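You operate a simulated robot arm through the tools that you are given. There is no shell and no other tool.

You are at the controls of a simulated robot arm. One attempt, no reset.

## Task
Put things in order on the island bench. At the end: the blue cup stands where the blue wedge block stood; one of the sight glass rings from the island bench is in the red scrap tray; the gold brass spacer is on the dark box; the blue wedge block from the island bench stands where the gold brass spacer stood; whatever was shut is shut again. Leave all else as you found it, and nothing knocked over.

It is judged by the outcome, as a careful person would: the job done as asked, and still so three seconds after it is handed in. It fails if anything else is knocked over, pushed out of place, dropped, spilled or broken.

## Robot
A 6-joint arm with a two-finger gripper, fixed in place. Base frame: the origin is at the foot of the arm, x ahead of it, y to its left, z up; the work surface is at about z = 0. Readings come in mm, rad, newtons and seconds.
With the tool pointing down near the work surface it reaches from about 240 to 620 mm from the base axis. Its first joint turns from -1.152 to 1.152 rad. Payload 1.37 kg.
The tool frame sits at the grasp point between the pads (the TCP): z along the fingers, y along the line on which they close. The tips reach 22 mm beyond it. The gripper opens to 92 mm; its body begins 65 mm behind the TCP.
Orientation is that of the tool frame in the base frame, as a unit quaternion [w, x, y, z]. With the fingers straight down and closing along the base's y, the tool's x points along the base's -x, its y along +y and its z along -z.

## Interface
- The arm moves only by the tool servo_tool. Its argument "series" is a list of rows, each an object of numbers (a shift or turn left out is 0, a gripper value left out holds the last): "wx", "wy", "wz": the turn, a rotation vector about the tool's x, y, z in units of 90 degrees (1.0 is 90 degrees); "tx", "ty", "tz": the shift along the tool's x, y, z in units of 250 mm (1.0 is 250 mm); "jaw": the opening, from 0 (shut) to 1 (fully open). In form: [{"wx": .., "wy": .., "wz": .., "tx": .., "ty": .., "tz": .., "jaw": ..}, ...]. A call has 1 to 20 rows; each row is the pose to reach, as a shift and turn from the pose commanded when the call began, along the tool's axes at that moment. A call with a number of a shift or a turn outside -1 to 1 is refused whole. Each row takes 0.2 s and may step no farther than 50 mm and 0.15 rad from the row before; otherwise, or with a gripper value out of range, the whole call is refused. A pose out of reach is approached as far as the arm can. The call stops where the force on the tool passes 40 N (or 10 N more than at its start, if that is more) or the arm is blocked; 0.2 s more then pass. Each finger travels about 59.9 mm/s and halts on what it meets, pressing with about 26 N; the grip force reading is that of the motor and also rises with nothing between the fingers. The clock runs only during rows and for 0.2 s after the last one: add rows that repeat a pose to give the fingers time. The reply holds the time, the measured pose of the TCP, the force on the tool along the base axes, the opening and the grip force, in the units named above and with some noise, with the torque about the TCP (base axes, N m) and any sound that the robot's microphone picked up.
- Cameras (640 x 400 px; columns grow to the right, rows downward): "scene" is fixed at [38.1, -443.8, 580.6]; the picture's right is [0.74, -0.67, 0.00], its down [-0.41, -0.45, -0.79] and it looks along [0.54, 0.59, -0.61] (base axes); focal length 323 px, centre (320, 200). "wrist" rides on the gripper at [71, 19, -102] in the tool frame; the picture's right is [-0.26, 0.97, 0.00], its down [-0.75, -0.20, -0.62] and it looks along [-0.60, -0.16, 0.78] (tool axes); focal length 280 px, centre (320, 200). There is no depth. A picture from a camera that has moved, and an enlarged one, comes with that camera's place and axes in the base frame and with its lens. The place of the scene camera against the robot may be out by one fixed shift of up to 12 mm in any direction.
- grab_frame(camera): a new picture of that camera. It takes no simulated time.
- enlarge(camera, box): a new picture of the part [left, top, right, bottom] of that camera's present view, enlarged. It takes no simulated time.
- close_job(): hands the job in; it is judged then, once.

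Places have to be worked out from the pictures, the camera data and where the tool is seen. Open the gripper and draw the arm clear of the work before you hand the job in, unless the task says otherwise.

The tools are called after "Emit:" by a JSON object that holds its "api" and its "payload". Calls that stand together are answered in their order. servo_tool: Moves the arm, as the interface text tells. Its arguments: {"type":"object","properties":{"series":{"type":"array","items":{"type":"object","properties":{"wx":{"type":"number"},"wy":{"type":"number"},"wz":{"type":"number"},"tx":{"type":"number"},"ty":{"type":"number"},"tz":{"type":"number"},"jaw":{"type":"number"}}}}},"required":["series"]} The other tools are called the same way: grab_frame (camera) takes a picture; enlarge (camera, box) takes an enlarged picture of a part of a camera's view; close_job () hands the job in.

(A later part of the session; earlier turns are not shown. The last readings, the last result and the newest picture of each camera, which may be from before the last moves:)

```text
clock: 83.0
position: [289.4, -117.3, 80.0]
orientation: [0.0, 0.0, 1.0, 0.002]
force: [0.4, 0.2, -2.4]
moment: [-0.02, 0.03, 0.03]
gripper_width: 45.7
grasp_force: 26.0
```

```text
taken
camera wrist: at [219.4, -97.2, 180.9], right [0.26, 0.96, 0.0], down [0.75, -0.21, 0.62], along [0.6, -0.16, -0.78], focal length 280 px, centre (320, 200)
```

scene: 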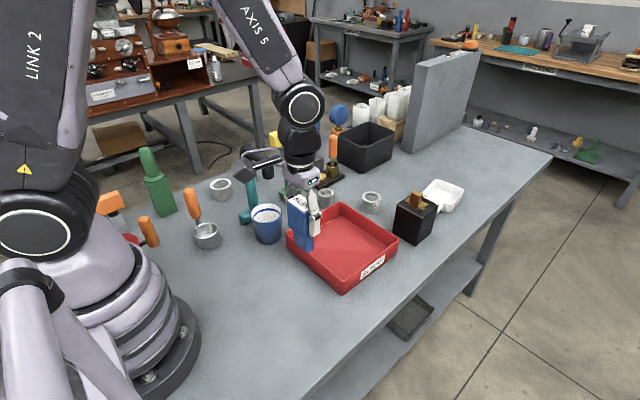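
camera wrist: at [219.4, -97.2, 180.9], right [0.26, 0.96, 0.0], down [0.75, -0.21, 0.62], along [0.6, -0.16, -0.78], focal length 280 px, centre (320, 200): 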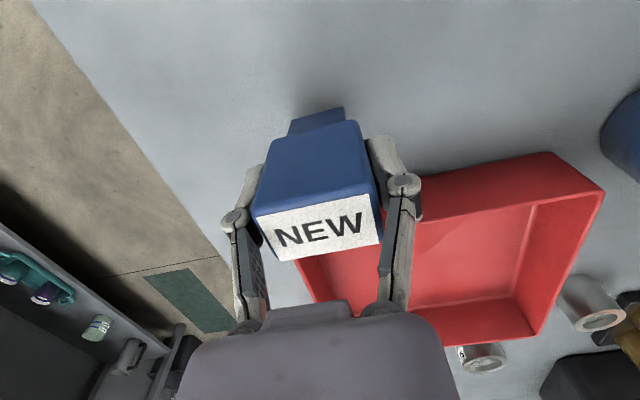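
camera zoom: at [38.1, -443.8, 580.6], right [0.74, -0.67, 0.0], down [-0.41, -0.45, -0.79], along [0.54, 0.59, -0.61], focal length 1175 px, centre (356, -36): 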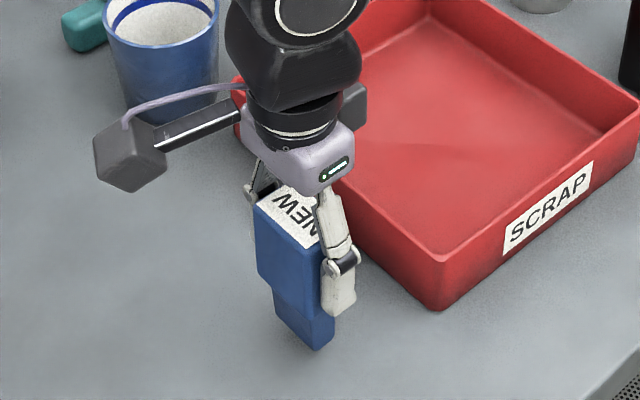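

Emit:
{"api": "servo_tool", "payload": {"series": [{"tz": 0.01}, {"tz": 0.02}, {"tz": 0.028}, {"tz": 0.033}, {"tz": 0.036}, {"tz": 0.036}]}}

Emit:
{"api": "enlarge", "payload": {"camera": "scene", "box": [280, 250, 340, 310]}}

```text
clock: 84.4
position: [288.9, -117.7, 71.3]
orientation: [-0.001, 0.0, 1.0, 0.002]
force: [-0.1, -0.2, -3.0]
moment: [0.01, 0.0, 0.01]
gripper_width: 45.7
grasp_force: 25.5
```

```text
6.67 times, centred on (310, 280) of scene
camera zoom: at [38.1, -443.8, 580.6], right [0.74, -0.67, 0.0], down [-0.41, -0.45, -0.79], along [0.54, 0.59, -0.61], focal length 2154 px, centre (387, -333)
```

zoom: 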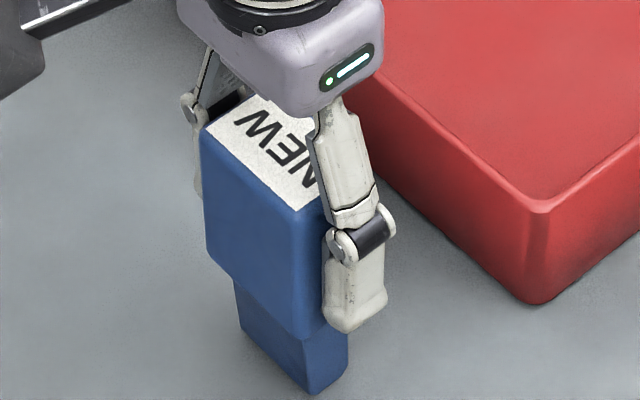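

Emit:
{"api": "servo_tool", "payload": {"series": [{"tz": 0.002}, {"tz": 0.004}, {"tz": 0.004}]}}

Emit:
{"api": "servo_tool", "payload": {"series": [{"tz": 0.002}, {"tz": 0.004}, {"tz": 0.004}]}}

```text
clock: 85.2
position: [289.2, -116.7, 70.5]
orientation: [0.0, 0.0, 1.0, 0.002]
force: [-0.4, 0.0, -0.4]
moment: [-0.04, 0.05, -0.04]
gripper_width: 45.7
grasp_force: 26.5
```

```text
clock: 86.0
position: [289.4, -117.5, 69.6]
orientation: [0.0, 0.001, 1.0, 0.002]
force: [-1.7, 0.4, 19.5]
moment: [0.0, 0.09, 0.03]
gripper_width: 45.7
grasp_force: 26.3
```

It's in contact at about 20 N. I'll ease up slightly to unload it, then open slowly.

Emit:
{"api": "servo_tool", "payload": {"series": [{"tz": -0.002}, {"tz": -0.003}, {"tz": -0.003}]}}

Emit:
{"api": "servo_tool", "payload": {"series": [{"jaw": 0.49}, {"jaw": 0.51}, {"jaw": 0.54}, {"jaw": 0.58}, {"jaw": 0.64}, {"jaw": 0.7}, {"jaw": 0.74}, {"jaw": 0.74}]}}

Emit:
{"api": "enlarge", "payload": {"camera": "scene", "box": [280, 250, 340, 310]}}

Emit:
{"api": "grab_frame", "payload": {"camera": "wrist"}}

```text
clock: 86.8
position: [288.4, -118.1, 69.7]
orientation: [0.0, 0.0, 1.0, 0.001]
force: [-0.2, -0.3, -2.9]
moment: [0.02, -0.01, 0.01]
gripper_width: 45.7
grasp_force: 26.1
```

```text
clock: 88.6
position: [288.5, -117.0, 68.4]
orientation: [0.001, 0.0, 1.0, 0.001]
force: [0.4, -0.2, -0.5]
moment: [0.0, 0.01, 0.0]
gripper_width: 68.2
grasp_force: 0.0
```

```text
6.67 times, centred on (310, 280) of scene
camera zoom: at [38.1, -443.8, 580.6], right [0.74, -0.67, 0.0], down [-0.41, -0.45, -0.79], along [0.54, 0.59, -0.61], focal length 2154 px, centre (387, -333)
```

zoom: 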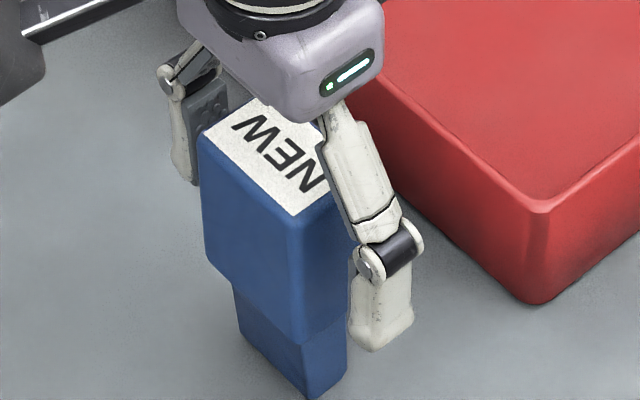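

```text
taken
camera wrist: at [219.0, -97.9, 170.5], right [0.26, 0.96, 0.0], down [0.75, -0.21, 0.62], along [0.6, -0.16, -0.78], focal length 280 px, centre (320, 200)
```

wrist: 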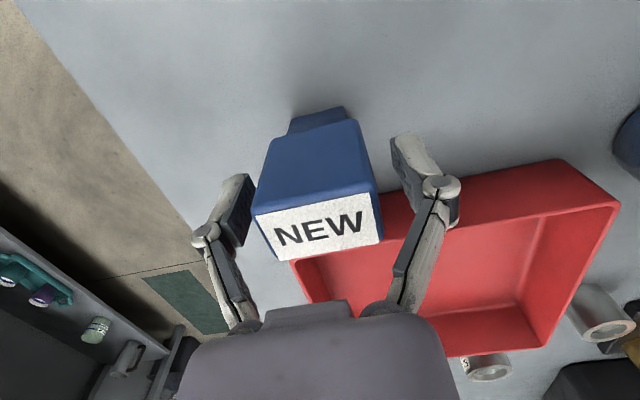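

The wedge stands on its own at the spacer's old spot. I'll lift straight clear and turn to view the cup.

Emit:
{"api": "servo_tool", "payload": {"series": [{"tz": -0.03}, {"tz": -0.1}, {"tz": -0.22}, {"tz": -0.36}, {"tz": -0.52}, {"tz": -0.6}, {"tz": -0.6, "ty": 0.16}, {"tz": -0.6, "ty": 0.34}, {"tz": -0.6, "ty": 0.5}, {"tz": -0.6, "ty": 0.66}, {"tz": -0.6, "ty": 0.72}, {"tz": -0.6, "ty": 0.72}]}}

Emit:
{"api": "grab_frame", "payload": {"camera": "wrist"}}

Emit:
{"api": "grab_frame", "payload": {"camera": "scene"}}

```text
clock: 91.2
position: [288.5, 61.1, 218.5]
orientation: [0.0, -0.001, 1.0, 0.002]
force: [-0.1, 0.1, 0.3]
moment: [-0.04, -0.04, -0.01]
gripper_width: 68.0
grasp_force: 0.1
```

```text
taken
camera wrist: at [218.8, 80.6, 320.7], right [0.26, 0.96, 0.0], down [0.75, -0.21, 0.62], along [0.6, -0.16, -0.78], focal length 280 px, centre (320, 200)
```

wrist: 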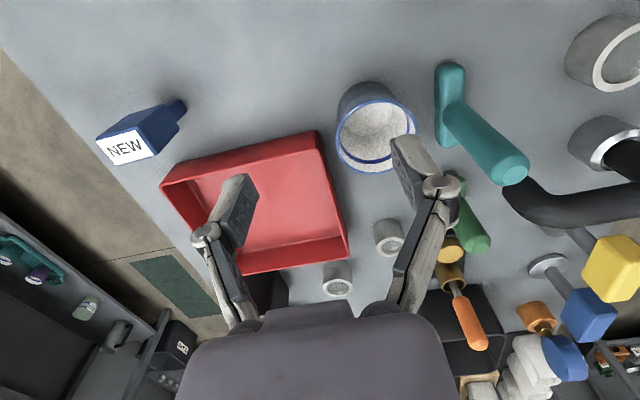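

```text
taken
```

scene: 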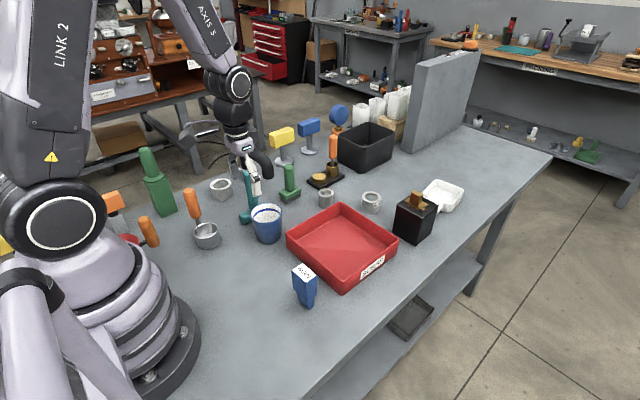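

Emit:
{"api": "enlarge", "payload": {"camera": "wrist", "box": [310, 50, 540, 200]}}

Emit:
{"api": "enlarge", "payload": {"camera": "scene", "box": [230, 155, 320, 250]}}

```text
2.67 times, centred on (425, 125) of wrist
camera zoom: at [218.8, 80.6, 320.7], right [0.26, 0.96, 0.0], down [0.75, -0.21, 0.62], along [0.6, -0.16, -0.78], focal length 748 px, centre (40, 400)
```

zoom: 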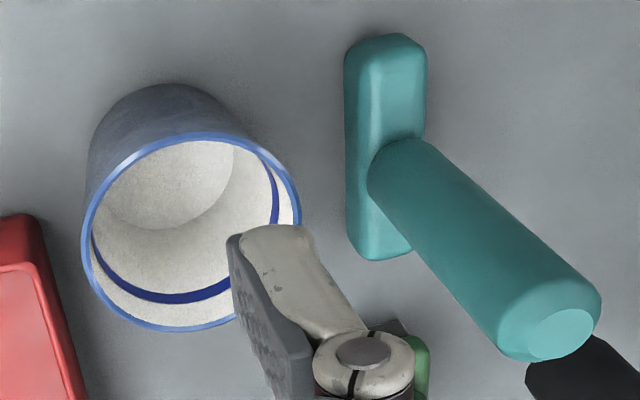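

```text
4.21 times, centred on (275, 202) of scene
camera zoom: at [38.1, -443.8, 580.6], right [0.74, -0.67, 0.0], down [-0.41, -0.45, -0.79], along [0.54, 0.59, -0.61], focal length 1360 px, centre (510, 190)
```

zoom: 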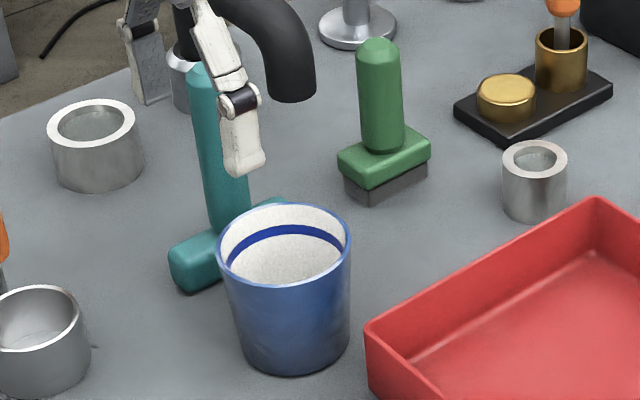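

The cup is empty. It is centred near (346.5, 101), with a rim about 77 mm across at z≈78 that tapers to 66 mm at the base. The tray edge is at y≈47 and the teal tool starts at y≈180, so I'll close along a diagonal with yaw ≈65°, jaws fully open. I'll position above it first.

Emit:
{"api": "servo_tool", "payload": {"series": [{"tx": -0.03, "ty": 0.02, "wz": -0.08, "jaw": 0.85}, {"tx": -0.06, "ty": 0.04, "wz": -0.16, "jaw": 0.95}, {"tx": -0.09, "ty": 0.06, "wz": -0.24, "jaw": 1.0}, {"tx": -0.12, "ty": 0.08, "wz": -0.32, "jaw": 1.0}, {"tx": -0.15, "ty": 0.1, "wz": -0.4, "jaw": 1.0}, {"tx": -0.18, "ty": 0.12, "wz": -0.48, "jaw": 1.0}, {"tx": -0.21, "ty": 0.14, "tz": 0.03, "wz": -0.56, "jaw": 1.0}, {"tx": -0.225, "ty": 0.155, "tz": 0.07, "wz": -0.64, "jaw": 1.0}, {"tx": -0.232, "ty": 0.16, "tz": 0.1, "wz": -0.7, "jaw": 1.0}, {"tx": -0.232, "ty": 0.16, "tz": 0.112, "wz": -0.722, "jaw": 1.0}, {"tx": -0.232, "ty": 0.16, "tz": 0.112, "wz": -0.722, "jaw": 1.0}]}}

Emit:
{"api": "grab_frame", "payload": {"camera": "wrist"}}

Emit:
{"api": "servo_tool", "payload": {"series": [{"tx": 0.0}]}}

```text
clock: 93.6
position: [346.4, 100.8, 191.5]
orientation: [0.001, -0.538, 0.843, 0.002]
force: [-0.6, 0.4, 0.3]
moment: [0.02, 0.01, -0.01]
gripper_width: 92.0
grasp_force: 0.1
```

```text
taken
camera wrist: at [300.4, 46.0, 292.6], right [-0.76, 0.64, 0.0], down [0.5, 0.59, 0.63], along [0.4, 0.48, -0.78], focal length 280 px, centre (320, 200)
```

wrist: 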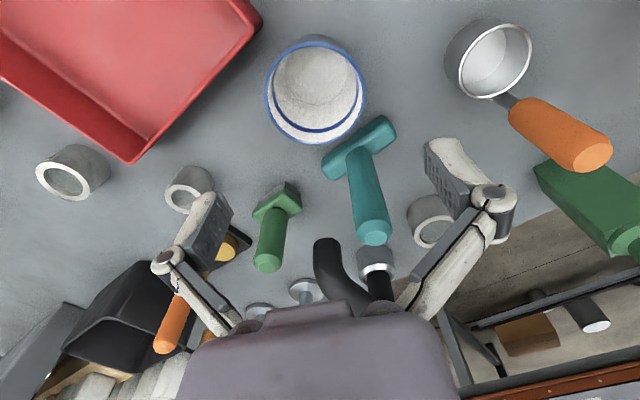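

```text
clock: 94.0
position: [346.7, 100.8, 191.6]
orientation: [0.001, -0.537, 0.843, 0.002]
force: [-0.3, 0.2, 0.3]
moment: [-0.01, 0.04, -0.02]
gripper_width: 92.1
grasp_force: 0.1
```

Emit:
{"api": "enlarge", "payload": {"camera": "wrist", "box": [240, 20, 400, 160]}}

```text
2.86 times, centred on (320, 90) of wrist
camera zoom: at [300.3, 46.0, 292.8], right [-0.76, 0.65, 0.0], down [0.5, 0.59, 0.63], along [0.4, 0.48, -0.78], focal length 801 px, centre (320, 514)
```

zoom: 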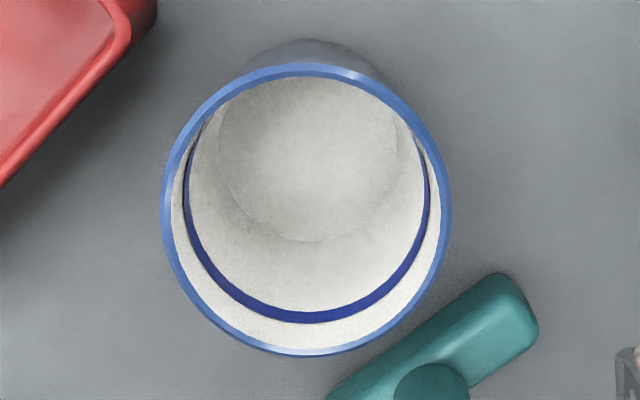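

The cup's rim centre sits about 3.5 mm to tool -y from the TCP. I'll correct that and drop to just above the rim to verify before going around it.

Emit:
{"api": "servo_tool", "payload": {"series": [{"ty": -0.014, "tz": 0.05}, {"ty": -0.014, "tz": 0.15}, {"ty": -0.014, "tz": 0.24}, {"ty": -0.014, "tz": 0.29}, {"ty": -0.014, "tz": 0.29}]}}

Emit:
{"api": "grab_frame", "payload": {"camera": "wrist"}}

Emit:
{"api": "enlarge", "payload": {"camera": "scene", "box": [210, 150, 330, 260]}}

```text
clock: 95.2
position: [350.8, 101.0, 120.3]
orientation: [0.001, -0.538, 0.843, 0.002]
force: [0.2, 0.3, 0.2]
moment: [-0.01, -0.04, 0.02]
gripper_width: 92.0
grasp_force: 0.1
```

```text
taken
camera wrist: at [303.4, 45.4, 220.5], right [-0.76, 0.65, 0.0], down [0.5, 0.59, 0.63], along [0.4, 0.48, -0.78], focal length 280 px, centre (320, 200)
```

wrist: 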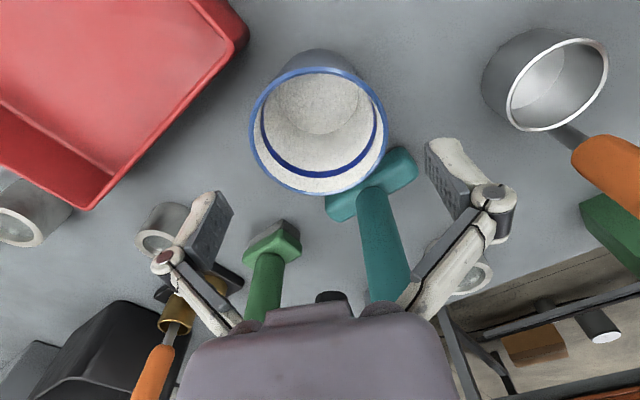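

```text
3.64 times, centred on (270, 205) of scene
camera zoom: at [38.1, -443.8, 580.6], right [0.74, -0.67, 0.0], down [-0.41, -0.45, -0.79], along [0.54, 0.59, -0.61], focal length 1175 px, centre (502, 182)
```

zoom: 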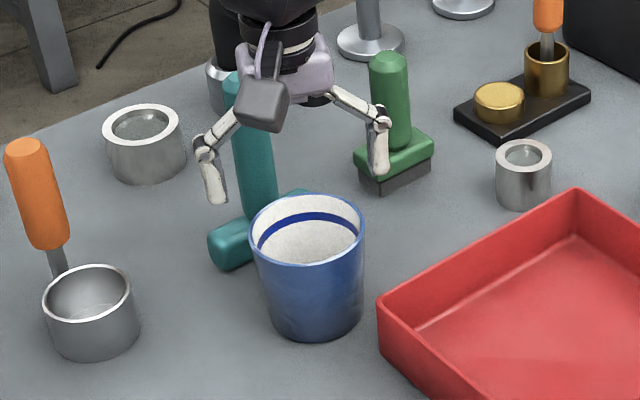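

The rim comes out at z≈84, with the cup's centre about 3.5 mm to tool +x. I'll correct that and descend around the cup, watching the force.

Emit:
{"api": "servo_tool", "payload": {"series": [{"tx": 0.014, "tz": 0.02}, {"tx": 0.014, "tz": 0.05}, {"tx": 0.014, "tz": 0.08}, {"tx": 0.014, "tz": 0.11}, {"tx": 0.014, "tz": 0.14}, {"tx": 0.014, "tz": 0.14}]}}

Emit:
{"api": "grab_frame", "payload": {"camera": "wrist"}}

Emit:
{"api": "enlarge", "payload": {"camera": "scene", "box": [210, 150, 330, 260]}}

```text
clock: 96.6
position: [349.8, 97.6, 85.1]
orientation: [0.001, -0.537, 0.844, 0.001]
force: [0.2, 0.7, 0.9]
moment: [-0.01, -0.02, -0.03]
gripper_width: 92.1
grasp_force: 0.2
```

```text
taken
camera wrist: at [302.3, 42.3, 184.8], right [-0.76, 0.65, 0.0], down [0.5, 0.59, 0.63], along [0.4, 0.48, -0.78], focal length 280 px, centre (320, 200)
```

wrist: 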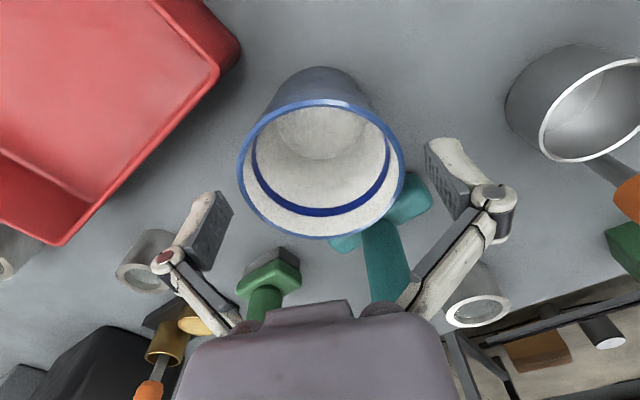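

```text
3.64 times, centred on (270, 205) of scene
camera zoom: at [38.1, -443.8, 580.6], right [0.74, -0.67, 0.0], down [-0.41, -0.45, -0.79], along [0.54, 0.59, -0.61], focal length 1175 px, centre (502, 182)
```

zoom: 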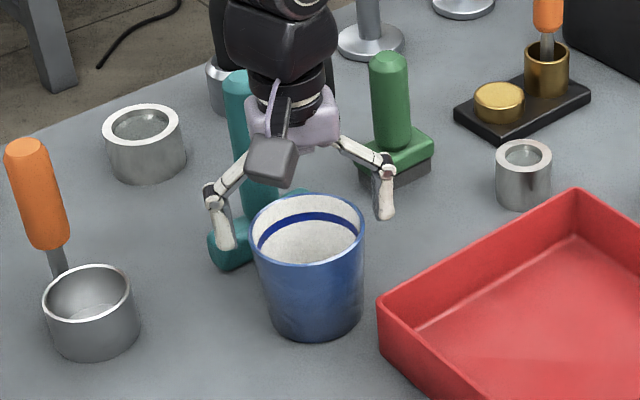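

The cup is centred between the open fingers with clearance on both sides. I'll continue down to z≈50.

Emit:
{"api": "servo_tool", "payload": {"series": [{"tx": 0.006, "tz": 0.03}, {"tx": 0.008, "tz": 0.06}, {"tx": 0.008, "tz": 0.09}, {"tx": 0.008, "tz": 0.12}, {"tx": 0.008, "tz": 0.14}, {"tx": 0.008, "tz": 0.14}]}}

Emit:
{"api": "grab_frame", "payload": {"camera": "wrist"}}

Emit:
{"api": "enlarge", "payload": {"camera": "scene", "box": [210, 150, 330, 260]}}

```text
clock: 98.0
position: [347.5, 96.0, 48.8]
orientation: [0.0, -0.537, 0.844, 0.002]
force: [0.3, 0.1, -0.5]
moment: [0.0, 0.03, 0.0]
gripper_width: 92.0
grasp_force: 0.1
```

```text
taken
camera wrist: at [301.6, 40.6, 149.4], right [-0.76, 0.65, 0.0], down [0.5, 0.59, 0.63], along [0.4, 0.48, -0.78], focal length 280 px, centre (320, 200)
```

wrist: 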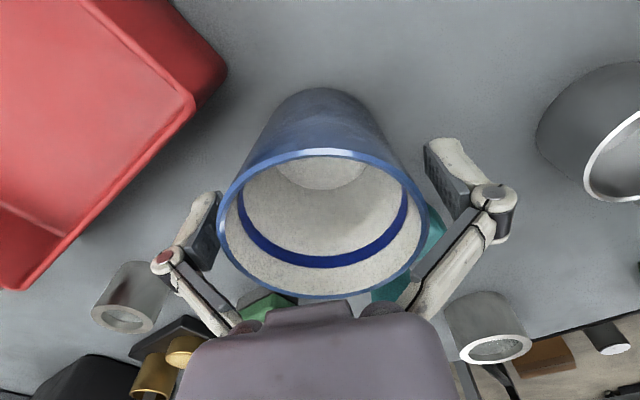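

```text
3.64 times, centred on (270, 205) of scene
camera zoom: at [38.1, -443.8, 580.6], right [0.74, -0.67, 0.0], down [-0.41, -0.45, -0.79], along [0.54, 0.59, -0.61], focal length 1175 px, centre (502, 182)
```

zoom: 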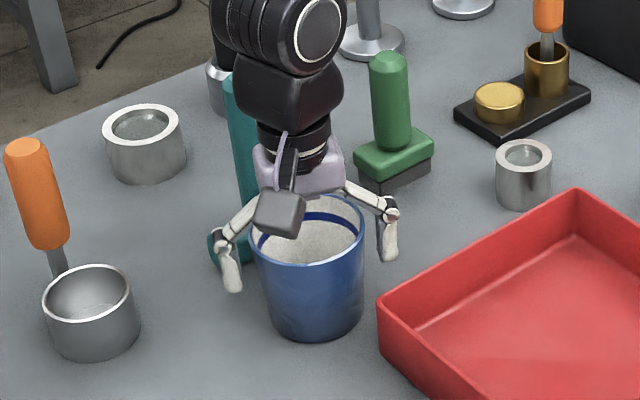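

The cup is between the fingers with an even gap. I'll close gradually until it's gripped.

Emit:
{"api": "servo_tool", "payload": {"series": [{"jaw": 0.93}, {"jaw": 0.88}, {"jaw": 0.85}, {"jaw": 0.83}, {"jaw": 0.81}, {"jaw": 0.79}, {"jaw": 0.77}, {"jaw": 0.75}, {"jaw": 0.73}, {"jaw": 0.71}, {"jaw": 0.69}, {"jaw": 0.67}, {"jaw": 0.6}, {"jaw": 0.5}, {"jaw": 0.5}]}}

Emit:
{"api": "grab_frame", "payload": {"camera": "wrist"}}

Emit:
{"api": "enlarge", "payload": {"camera": "scene", "box": [210, 150, 330, 260]}}

```text
clock: 101.2
position: [347.4, 96.3, 48.9]
orientation: [0.001, -0.537, 0.843, 0.001]
force: [1.8, -0.3, 0.3]
moment: [0.02, -0.03, -0.01]
gripper_width: 69.7
grasp_force: 26.0
```

```text
taken
camera wrist: at [301.5, 40.6, 149.6], right [-0.76, 0.65, 0.0], down [0.5, 0.59, 0.63], along [0.4, 0.48, -0.78], focal length 280 px, centre (320, 200)
```

wrist: 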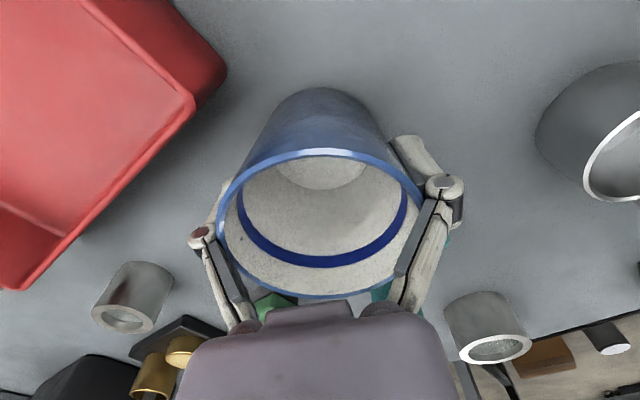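

```text
3.64 times, centred on (270, 205) of scene
camera zoom: at [38.1, -443.8, 580.6], right [0.74, -0.67, 0.0], down [-0.41, -0.45, -0.79], along [0.54, 0.59, -0.61], focal length 1175 px, centre (502, 182)
```

zoom: 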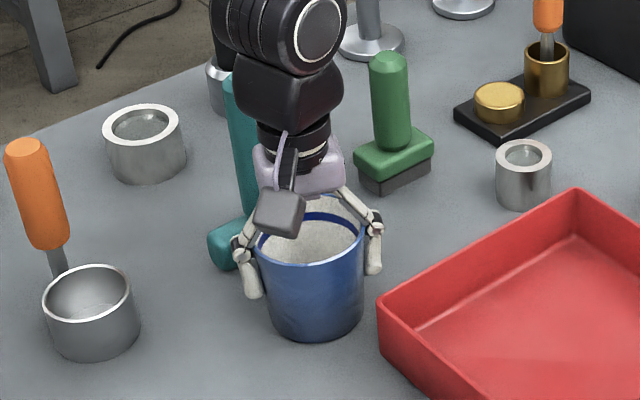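

Gripped at 69.7 mm with 26 N, cup base at TCP minus 49 mm. I'll lift slowly and check.

Emit:
{"api": "servo_tool", "payload": {"series": [{"tz": -0.004}, {"tz": -0.012}, {"tz": -0.024}, {"tz": -0.04}, {"tz": -0.06}, {"tz": -0.08}, {"tz": -0.09}, {"tz": -0.09}]}}

Emit:
{"api": "grab_frame", "payload": {"camera": "wrist"}}

Emit:
{"api": "enlarge", "payload": {"camera": "scene", "box": [210, 150, 330, 260]}}

```text
clock: 103.0
position: [347.0, 97.0, 71.5]
orientation: [0.002, -0.537, 0.843, 0.001]
force: [-0.1, -1.2, -2.9]
moment: [-0.01, -0.01, 0.0]
gripper_width: 69.8
grasp_force: 25.8
```

```text
taken
camera wrist: at [300.9, 40.7, 172.9], right [-0.76, 0.65, 0.0], down [0.5, 0.59, 0.63], along [0.4, 0.48, -0.78], focal length 280 px, centre (320, 200)
```

wrist: 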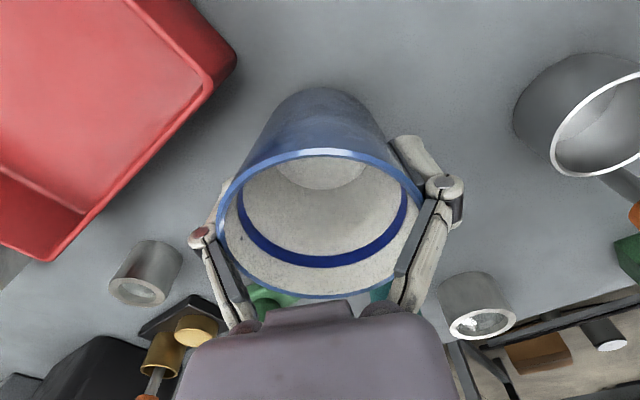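

```text
3.64 times, centred on (270, 205) of scene
camera zoom: at [38.1, -443.8, 580.6], right [0.74, -0.67, 0.0], down [-0.41, -0.45, -0.79], along [0.54, 0.59, -0.61], focal length 1175 px, centre (502, 182)
```

zoom: 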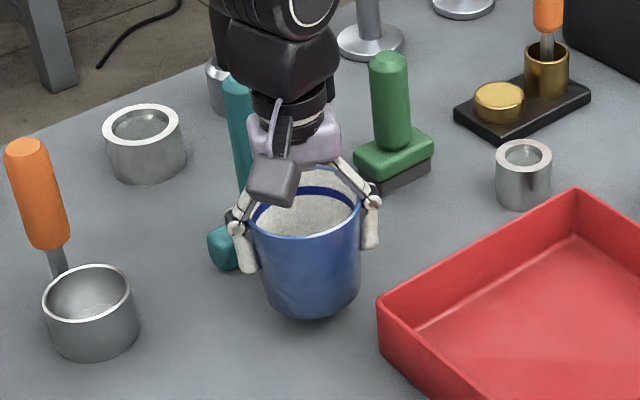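

The cup is held and level, with about 3 N of load. I'll raise it to carrying height.

Emit:
{"api": "servo_tool", "payload": {"series": [{"tz": -0.012}, {"tz": -0.035}, {"tz": -0.07}, {"tz": -0.115}, {"tz": -0.165}, {"tz": -0.215}, {"tz": -0.265}, {"tz": -0.315}, {"tz": -0.365}, {"tz": -0.415}, {"tz": -0.465}, {"tz": -0.515}, {"tz": -0.56}, {"tz": -0.6}, {"tz": -0.63}, {"tz": -0.65}, {"tz": -0.656}, {"tz": -0.656}]}}

Emit:
{"api": "grab_frame", "payload": {"camera": "scene"}}

```text
clock: 106.8
position: [348.6, 94.0, 236.5]
orientation: [0.001, -0.538, 0.843, 0.001]
force: [0.3, 0.8, -2.1]
moment: [0.01, 0.02, -0.01]
gripper_width: 69.4
grasp_force: 26.1
```

```text
taken
```

scene: 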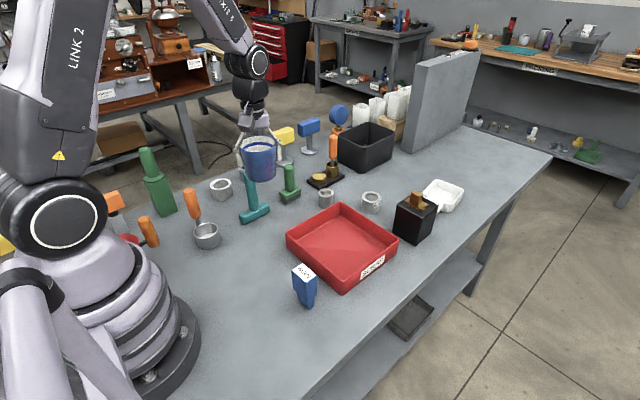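

Now I'll carry the cup across to the wedge's old position, well above everything in between.

Emit:
{"api": "servo_tool", "payload": {"series": [{"tx": -0.005, "ty": 0.009, "wz": -0.001}, {"tx": -0.017, "ty": 0.032, "wz": -0.005}, {"tx": -0.036, "ty": 0.069, "wz": -0.011}, {"tx": -0.062, "ty": 0.119, "wz": -0.018}, {"tx": -0.093, "ty": 0.178, "wz": -0.027}, {"tx": -0.127, "ty": 0.242, "wz": -0.037}, {"tx": -0.16, "ty": 0.306, "wz": -0.047}, {"tx": -0.194, "ty": 0.37, "wz": -0.057}, {"tx": -0.227, "ty": 0.434, "wz": -0.067}, {"tx": -0.261, "ty": 0.498, "wz": -0.076}, {"tx": -0.294, "ty": 0.562, "wz": -0.086}, {"tx": -0.327, "ty": 0.626, "wz": -0.096}, {"tx": -0.361, "ty": 0.69, "wz": -0.106}, {"tx": -0.392, "ty": 0.749, "wz": -0.115}, {"tx": -0.421, "ty": 0.804, "wz": -0.123}, {"tx": -0.445, "ty": 0.85, "wz": -0.13}, {"tx": -0.464, "ty": 0.887, "wz": -0.136}, {"tx": -0.473, "ty": 0.905, "wz": -0.139}, {"tx": -0.478, "ty": 0.914, "wz": -0.14}, {"tx": -0.478, "ty": 0.914, "wz": -0.14}]}}

Emit:
{"api": "grab_frame", "payload": {"camera": "wrist"}}

Emit:
{"api": "grab_frame", "payload": {"camera": "scene"}}

```text
clock: 111.0
position: [190.2, 299.2, 237.1]
orientation: [0.001, -0.626, 0.78, 0.002]
force: [-0.1, -0.3, -1.7]
moment: [-0.04, 0.0, 0.01]
gripper_width: 69.2
grasp_force: 25.4
```

```text
taken
camera wrist: at [158.4, 235.8, 337.5], right [-0.89, 0.46, 0.0], down [0.36, 0.69, 0.63], along [0.29, 0.56, -0.78], focal length 280 px, centre (320, 200)
```

wrist: 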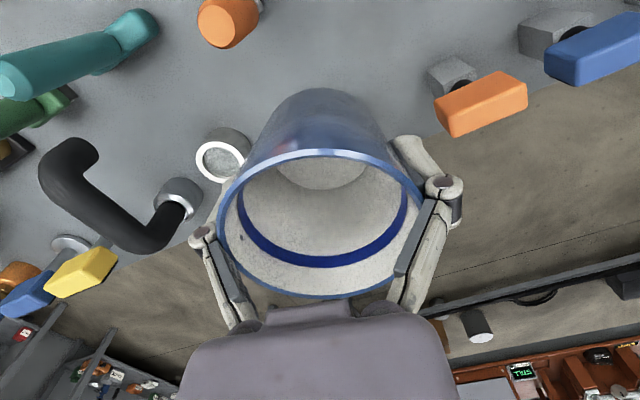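

```text
taken
```

scene: 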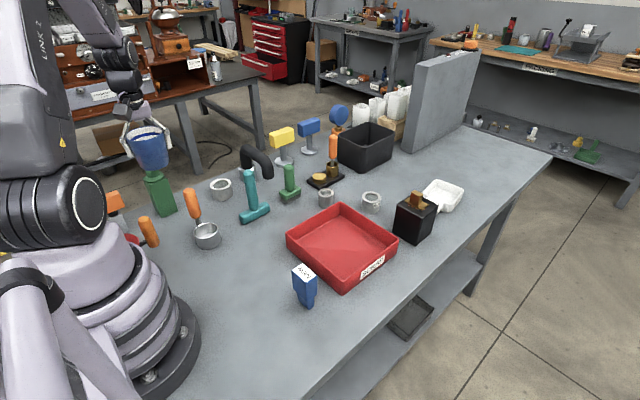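

The cup is over the target, with about 20 mm clearance to the green piece. I'll lower it straight down gradually.

Emit:
{"api": "servo_tool", "payload": {"series": [{"tz": 0.012}, {"tz": 0.035}, {"tz": 0.07}, {"tz": 0.115}, {"tz": 0.165}, {"tz": 0.215}, {"tz": 0.265}, {"tz": 0.315}, {"tz": 0.365}, {"tz": 0.4}, {"tz": 0.42}, {"tz": 0.43}, {"tz": 0.43}]}}

Emit:
{"api": "enlarge", "payload": {"camera": "scene", "box": [100, 110, 240, 250]}}

Emit:
{"api": "grab_frame", "payload": {"camera": "wrist"}}

```text
clock: 113.8
position: [190.6, 299.9, 128.8]
orientation: [0.0, -0.627, 0.779, 0.001]
force: [0.3, 0.4, -1.6]
moment: [0.01, 0.01, -0.03]
gripper_width: 69.5
grasp_force: 25.8
```

```text
2.86 times, centred on (170, 180) of scene
camera zoom: at [38.1, -443.8, 580.6], right [0.74, -0.67, 0.0], down [-0.41, -0.45, -0.79], along [0.54, 0.59, -0.61], focal length 923 px, centre (749, 257)
```

zoom: 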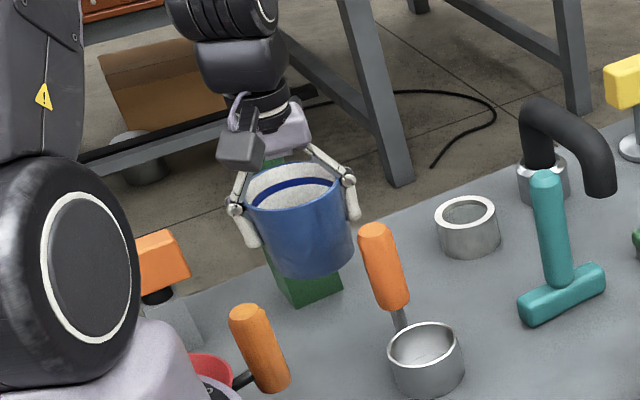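

```text
taken
camera wrist: at [158.7, 235.5, 230.0], right [-0.89, 0.46, 0.0], down [0.36, 0.69, 0.63], along [0.29, 0.56, -0.78], focal length 280 px, centre (320, 200)
```

wrist: 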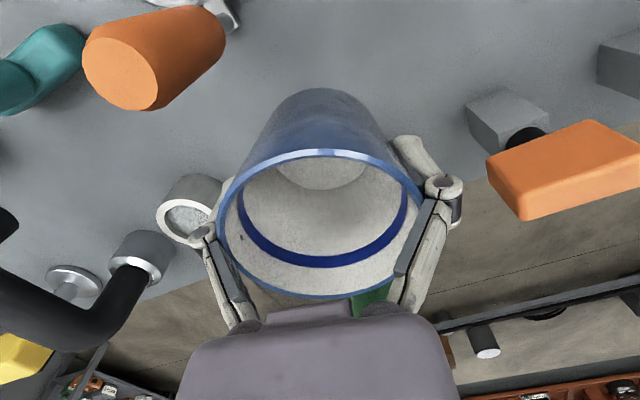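

Emit:
{"api": "servo_tool", "payload": {"series": [{"tz": 0.01}, {"tz": 0.035}, {"tz": 0.07}, {"tz": 0.11}, {"tz": 0.15}, {"tz": 0.19}, {"tz": 0.225}, {"tz": 0.255}, {"tz": 0.275}, {"tz": 0.29}, {"tz": 0.29}]}}

Emit:
{"api": "enlarge", "payload": {"camera": "scene", "box": [120, 140, 220, 240]}}

```text
clock: 116.2
position: [191.4, 300.2, 56.6]
orientation: [0.002, -0.627, 0.779, 0.001]
force: [0.4, -0.2, -1.7]
moment: [-0.02, 0.01, -0.04]
gripper_width: 69.2
grasp_force: 26.5
```

```text
4.00 times, centred on (170, 190) of scene
camera zoom: at [38.1, -443.8, 580.6], right [0.74, -0.67, 0.0], down [-0.41, -0.45, -0.79], along [0.54, 0.59, -0.61], focal length 1292 px, centre (920, 240)
```

zoom: 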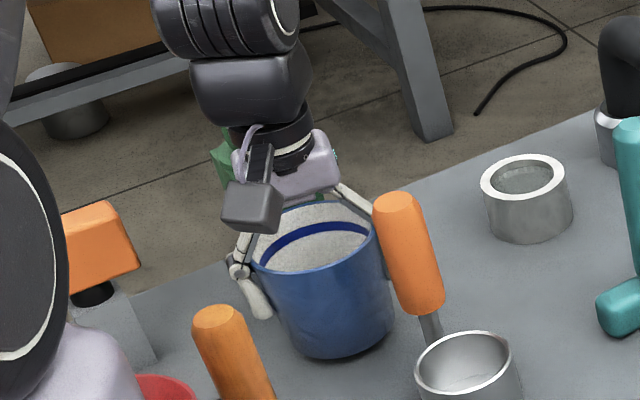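

Emit:
{"api": "servo_tool", "payload": {"series": [{"tz": 0.008}, {"tz": 0.016}, {"tz": 0.022}, {"tz": 0.026}, {"tz": 0.026}]}}

Emit:
{"api": "servo_tool", "payload": {"series": [{"tz": 0.002}, {"tz": 0.004}, {"tz": 0.004}]}}

```text
clock: 117.4
position: [191.6, 301.1, 50.3]
orientation: [0.002, -0.627, 0.779, 0.002]
force: [-0.7, 0.8, -2.6]
moment: [0.0, 0.0, -0.02]
gripper_width: 69.2
grasp_force: 26.2
```

```text
clock: 118.2
position: [189.6, 301.3, 49.2]
orientation: [0.001, -0.626, 0.779, 0.002]
force: [0.6, -0.7, -2.7]
moment: [-0.04, 0.04, -0.02]
gripper_width: 69.2
grasp_force: 25.5
```

Emit:
{"api": "servo_tool", "payload": {"series": [{"tz": 0.002}, {"tz": 0.003}, {"tz": 0.003}]}}

```text
clock: 119.0
position: [191.6, 301.0, 49.3]
orientation: [0.002, -0.626, 0.78, 0.001]
force: [0.2, 1.6, -0.2]
moment: [0.12, -0.03, 0.0]
gripper_width: 69.3
grasp_force: 25.9
```

The load has dropped to about zero, so the cup's base is touching. I'll take half a millimetre more to seat it, then open slowly.

Emit:
{"api": "servo_tool", "payload": {"series": [{"tz": 0.001}, {"tz": 0.001}]}}

Emit:
{"api": "servo_tool", "payload": {"series": [{"jaw": 0.74}, {"jaw": 0.76}, {"jaw": 0.79}, {"jaw": 0.82}, {"jaw": 0.86}, {"jaw": 0.9}, {"jaw": 0.94}, {"jaw": 0.98}, {"jaw": 1.0}, {"jaw": 1.0}]}}

Emit:
{"api": "grab_frame", "payload": {"camera": "wrist"}}

Emit:
{"api": "enlarge", "payload": {"camera": "scene", "box": [120, 140, 220, 240]}}

```text
clock: 119.6
position: [190.2, 301.0, 48.1]
orientation: [0.001, -0.626, 0.78, 0.001]
force: [3.5, -3.9, 11.1]
moment: [0.14, -0.07, -0.11]
gripper_width: 69.4
grasp_force: 26.4
```

```text
clock: 121.8
position: [190.8, 299.8, 48.0]
orientation: [0.001, -0.626, 0.779, 0.002]
force: [0.4, -0.6, -0.3]
moment: [-0.03, 0.0, -0.02]
gripper_width: 92.1
grasp_force: 0.1
```

```text
taken
camera wrist: at [157.4, 236.4, 149.1], right [-0.89, 0.46, 0.0], down [0.36, 0.69, 0.63], along [0.29, 0.56, -0.78], focal length 280 px, centre (320, 200)
```

wrist: 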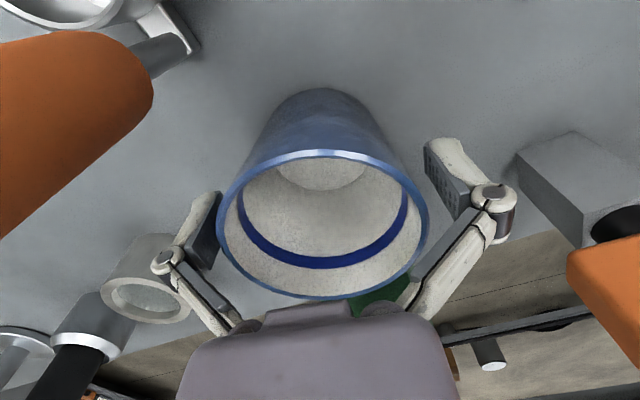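

```text
4.00 times, centred on (170, 190) of scene
camera zoom: at [38.1, -443.8, 580.6], right [0.74, -0.67, 0.0], down [-0.41, -0.45, -0.79], along [0.54, 0.59, -0.61], focal length 1292 px, centre (920, 240)
```

zoom: 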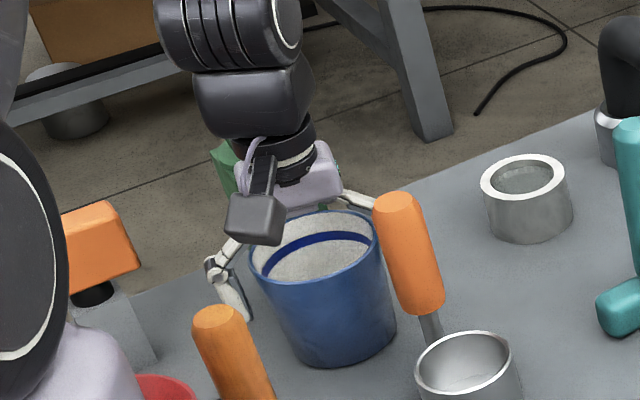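

The cup is free, with gaps on both sides. I'll raise the open gripper straight up past the rim.

Emit:
{"api": "servo_tool", "payload": {"series": [{"tz": -0.02}, {"tz": -0.06}, {"tz": -0.12}, {"tz": -0.2}, {"tz": -0.3}, {"tz": -0.42}, {"tz": -0.56}, {"tz": -0.7}, {"tz": -0.78}, {"tz": -0.78}]}}

Emit:
{"api": "grab_frame", "payload": {"camera": "wrist"}}

Emit:
{"api": "enlarge", "payload": {"camera": "scene", "box": [100, 130, 240, 250]}}

```text
clock: 124.0
position: [193.5, 299.0, 242.5]
orientation: [0.001, -0.627, 0.779, 0.001]
force: [-0.1, 0.6, 0.5]
moment: [0.04, -0.02, -0.01]
gripper_width: 92.2
grasp_force: 0.0
```

```text
taken
camera wrist: at [160.1, 234.3, 344.1], right [-0.89, 0.46, 0.0], down [0.36, 0.69, 0.63], along [0.29, 0.56, -0.78], focal length 280 px, centre (320, 200)
```

wrist: 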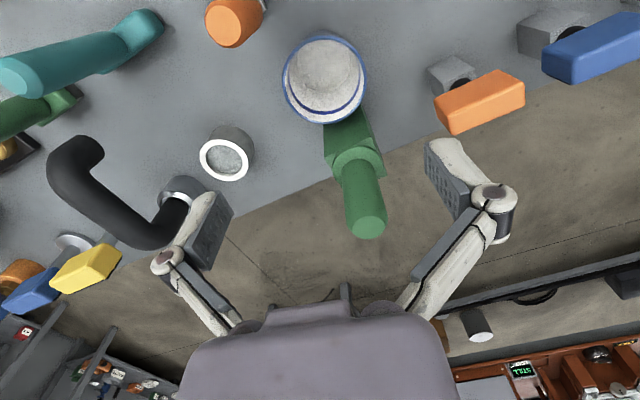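

```text
3.33 times, centred on (170, 190) of scene
camera zoom: at [38.1, -443.8, 580.6], right [0.74, -0.67, 0.0], down [-0.41, -0.45, -0.79], along [0.54, 0.59, -0.61], focal length 1077 px, centre (820, 233)
```

zoom: 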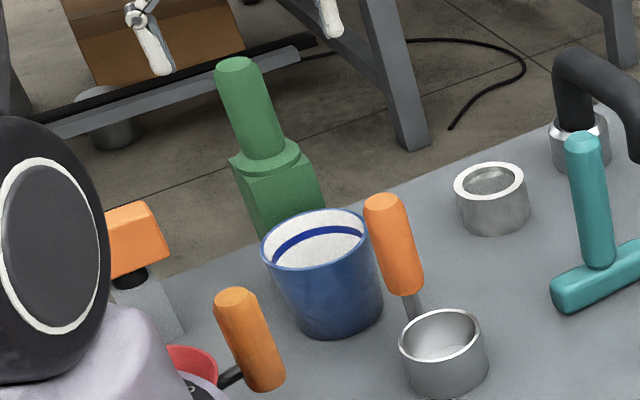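

The cup stands exactly where the wedge was. Last, the ring: I'll swing back out toward the small sight-glass ring near (540, 100) beyond the tray and look at it.

Emit:
{"api": "servo_tool", "payload": {"series": [{"tx": 0.03, "ty": -0.05, "wz": 0.04, "jaw": 1.0}, {"tx": 0.08, "ty": -0.15, "wz": 0.11}, {"tx": 0.13, "ty": -0.25, "wz": 0.18}, {"tx": 0.18, "ty": -0.35, "wz": 0.26}, {"tx": 0.23, "ty": -0.45, "wz": 0.34}, {"tx": 0.28, "ty": -0.55, "wz": 0.42}, {"tx": 0.33, "ty": -0.65, "wz": 0.5}, {"tx": 0.38, "ty": -0.75, "wz": 0.57}, {"tx": 0.43, "ty": -0.85, "wz": 0.63}, {"tx": 0.47, "ty": -0.92, "wz": 0.68}, {"tx": 0.483, "ty": -0.952, "wz": 0.695}, {"tx": 0.483, "ty": -0.952, "wz": 0.695}]}}

Emit:
{"api": "grab_frame", "payload": {"camera": "wrist"}}

```text
clock: 126.6
position: [399.5, 130.3, 243.2]
orientation: [0.0, -0.131, 0.991, 0.003]
force: [0.3, 0.5, 0.4]
moment: [0.02, 0.01, 0.0]
gripper_width: 92.1
grasp_force: 0.1
```

```text
taken
camera wrist: at [326.1, 131.4, 344.8], right [0.0, 1.0, 0.0], down [0.78, 0.0, 0.62], along [0.62, 0.0, -0.78], focal length 280 px, centre (320, 200)
```

wrist: 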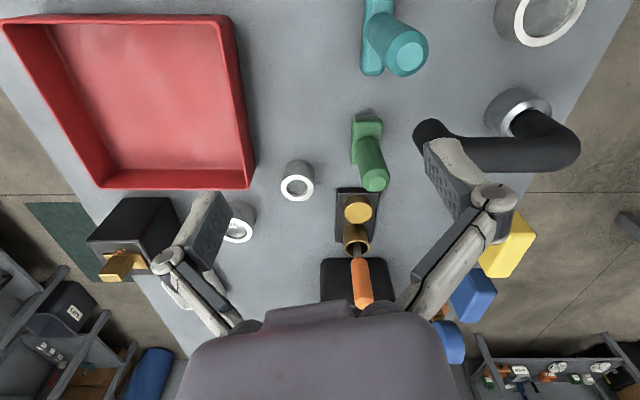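

Emit:
{"api": "enlarge", "payload": {"camera": "wrist", "box": [200, 100, 400, 260]}}

Emit:
{"api": "enlarge", "payload": {"camera": "scene", "box": [300, 160, 400, 230]}}

```text
2.50 times, centred on (300, 180) of wrist
camera zoom: at [326.1, 131.4, 344.8], right [0.0, 1.0, 0.0], down [0.78, 0.0, 0.62], along [0.62, 0.0, -0.78], focal length 701 px, centre (370, 250)
```

zoom: 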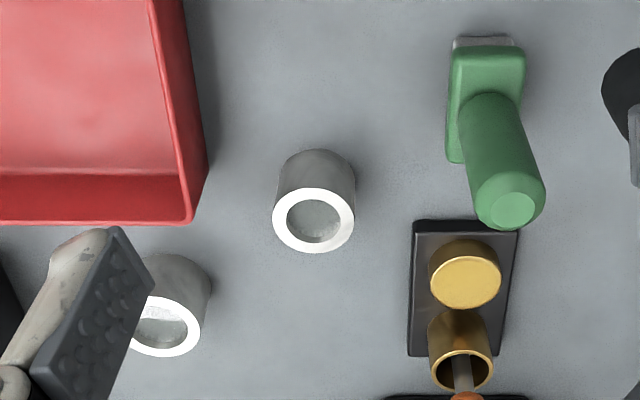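

```text
5.71 times, centred on (350, 195) of scene
camera zoom: at [38.1, -443.8, 580.6], right [0.74, -0.67, 0.0], down [-0.41, -0.45, -0.79], along [0.54, 0.59, -0.61], focal length 1846 px, centre (149, 229)
```

zoom: 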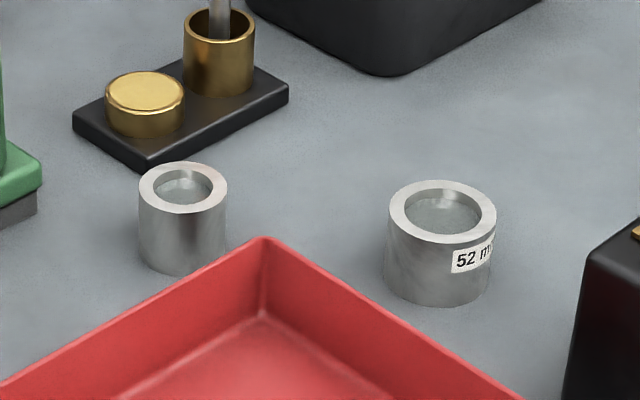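

The ring is about 45 mm across and 38 mm tall, centred near (550, 100.5). The tray edge is at y≈45 and the brass plate starts at y≈159. I'll approach with yaw 60° so both fingers come down in free space.

Emit:
{"api": "servo_tool", "payload": {"series": [{"tx": -0.06, "ty": -0.03, "wz": -0.05, "jaw": 0.85}, {"tx": -0.16, "ty": -0.08, "wz": -0.12, "jaw": 0.72}, {"tx": -0.27, "ty": -0.13, "wz": -0.2, "jaw": 0.72}, {"tx": -0.38, "ty": -0.19, "wz": -0.28, "jaw": 0.72}, {"tx": -0.48, "ty": -0.24, "wz": -0.36, "jaw": 0.72}, {"tx": -0.54, "ty": -0.27, "wz": -0.44, "jaw": 0.72}, {"tx": -0.551, "ty": -0.272, "wz": -0.5, "tz": 0.06, "jaw": 0.72}, {"tx": -0.551, "ty": -0.272, "wz": -0.5, "tz": 0.2, "jaw": 0.72}, {"tx": -0.551, "ty": -0.272, "wz": -0.5, "tz": 0.34, "jaw": 0.72}, {"tx": -0.551, "ty": -0.272, "wz": -0.5, "tz": 0.372, "jaw": 0.72}, {"tx": -0.551, "ty": -0.272, "wz": -0.5, "tz": 0.372, "jaw": 0.72}]}}

Emit:
{"api": "grab_frame", "payload": {"camera": "wrist"}}

Emit:
{"api": "grab_frame", "payload": {"camera": "scene"}}

```text
clock: 129.0
position: [549.2, 100.5, 150.5]
orientation: [0.001, -0.5, 0.866, 0.002]
force: [0.4, -0.8, -0.5]
moment: [0.01, 0.0, 0.01]
gripper_width: 66.2
grasp_force: 0.0
```

```text
taken
camera wrist: at [497.5, 49.4, 250.8], right [-0.71, 0.71, 0.0], down [0.55, 0.55, 0.63], along [0.44, 0.44, -0.78], focal length 280 px, centre (320, 200)
```

wrist: 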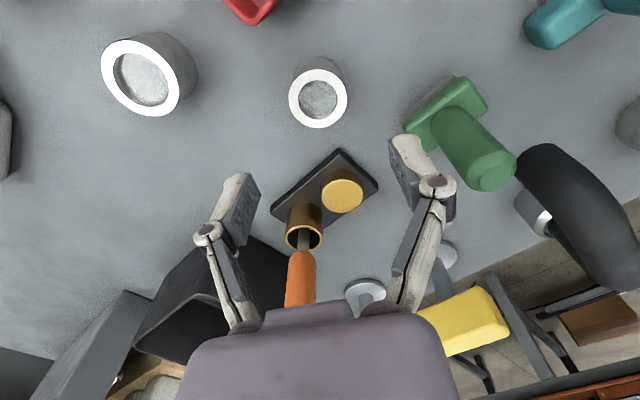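

```text
taken
```

scene: 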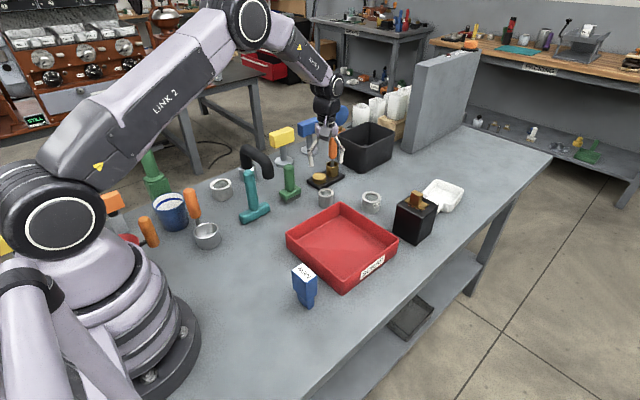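

The ring is lined up under the TCP within about 1 mm. I'll go straight down around it.

Emit:
{"api": "servo_tool", "payload": {"series": [{"ty": -0.004, "tz": 0.06}, {"ty": -0.004, "tz": 0.16}, {"ty": -0.004, "tz": 0.27}, {"ty": -0.004, "tz": 0.37}, {"ty": -0.004, "tz": 0.44}, {"ty": -0.004, "tz": 0.48}, {"ty": -0.004, "tz": 0.494}, {"ty": -0.004, "tz": 0.494}]}}

Emit:
{"api": "grab_frame", "payload": {"camera": "wrist"}}

Emit:
{"api": "enlarge", "payload": {"camera": "scene", "box": [280, 140, 400, 230]}}

```text
clock: 130.8
position: [548.6, 102.1, 25.8]
orientation: [0.0, -0.499, 0.866, 0.001]
force: [0.4, 0.0, 0.7]
moment: [0.0, -0.01, 0.0]
gripper_width: 66.0
grasp_force: 0.0
```

```text
taken
camera wrist: at [497.4, 50.4, 126.5], right [-0.71, 0.71, 0.0], down [0.55, 0.55, 0.63], along [0.44, 0.44, -0.78], focal length 280 px, centre (320, 200)
```

wrist: 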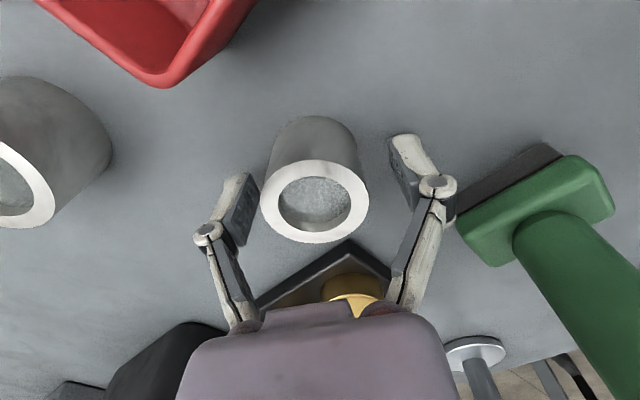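

```text
4.44 times, centred on (340, 185) of scene
camera zoom: at [38.1, -443.8, 580.6], right [0.74, -0.67, 0.0], down [-0.41, -0.45, -0.79], along [0.54, 0.59, -0.61], focal length 1436 px, centre (231, 267)
```

zoom: 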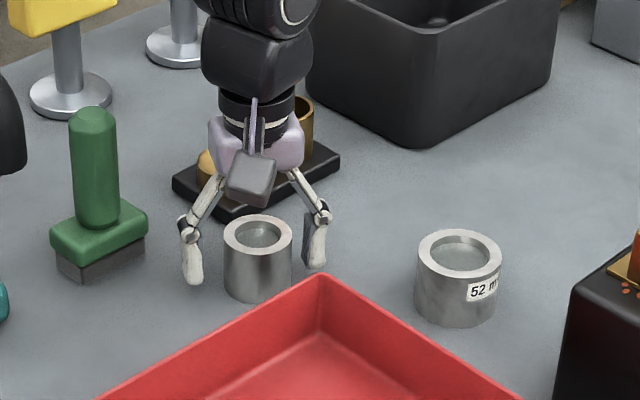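

The ring sits between the fingers, about 2 mm off centre. I'll trim that and close slowly.

Emit:
{"api": "servo_tool", "payload": {"series": [{"ty": -0.008}, {"ty": -0.008, "jaw": 0.66}, {"ty": -0.008, "jaw": 0.6}, {"ty": -0.008, "jaw": 0.56}, {"ty": -0.008, "jaw": 0.53}, {"ty": -0.008, "jaw": 0.51}, {"ty": -0.008, "jaw": 0.49}, {"ty": -0.008, "jaw": 0.47}, {"ty": -0.008, "jaw": 0.45}, {"ty": -0.008, "jaw": 0.43}, {"ty": -0.008, "jaw": 0.3}, {"ty": -0.008, "jaw": 0.1}, {"ty": -0.008, "jaw": 0.1}]}}

Emit:
{"api": "servo_tool", "payload": {"series": [{"tz": -0.004, "jaw": 0.0}, {"tz": -0.012}, {"tz": -0.024}, {"tz": -0.036}, {"tz": -0.044}, {"tz": -0.044}]}}

Emit:
{"api": "grab_frame", "payload": {"camera": "wrist"}}

Emit:
{"api": "enlarge", "payload": {"camera": "scene", "box": [280, 140, 400, 230]}}

```text
clock: 133.6
position: [551.1, 99.5, 26.2]
orientation: [0.002, -0.5, 0.866, 0.001]
force: [-0.9, 0.1, 2.9]
moment: [-0.02, 0.06, 0.0]
gripper_width: 43.0
grasp_force: 26.0
```

```text
clock: 135.0
position: [550.2, 99.7, 36.2]
orientation: [0.0, -0.501, 0.866, 0.002]
force: [-0.1, 0.2, -1.8]
moment: [-0.02, -0.03, 0.02]
gripper_width: 42.6
grasp_force: 26.1
```

```text
taken
camera wrist: at [499.8, 49.1, 137.2], right [-0.71, 0.71, 0.0], down [0.55, 0.55, 0.63], along [0.44, 0.44, -0.78], focal length 280 px, centre (320, 200)
```

wrist: 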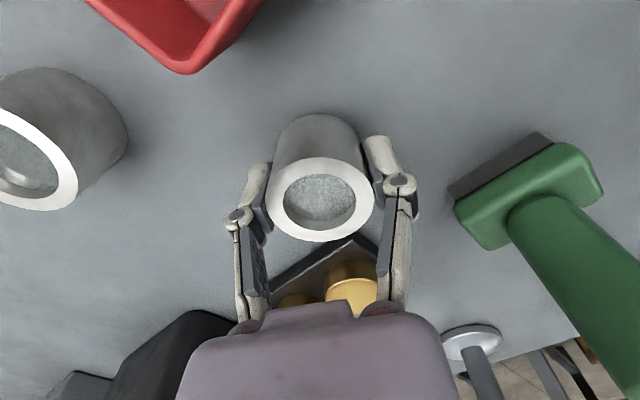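

```text
4.44 times, centred on (340, 185) of scene
camera zoom: at [38.1, -443.8, 580.6], right [0.74, -0.67, 0.0], down [-0.41, -0.45, -0.79], along [0.54, 0.59, -0.61], focal length 1436 px, centre (231, 267)
```

zoom: 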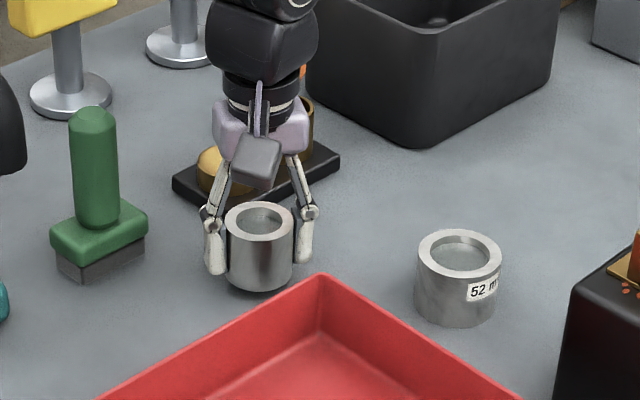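

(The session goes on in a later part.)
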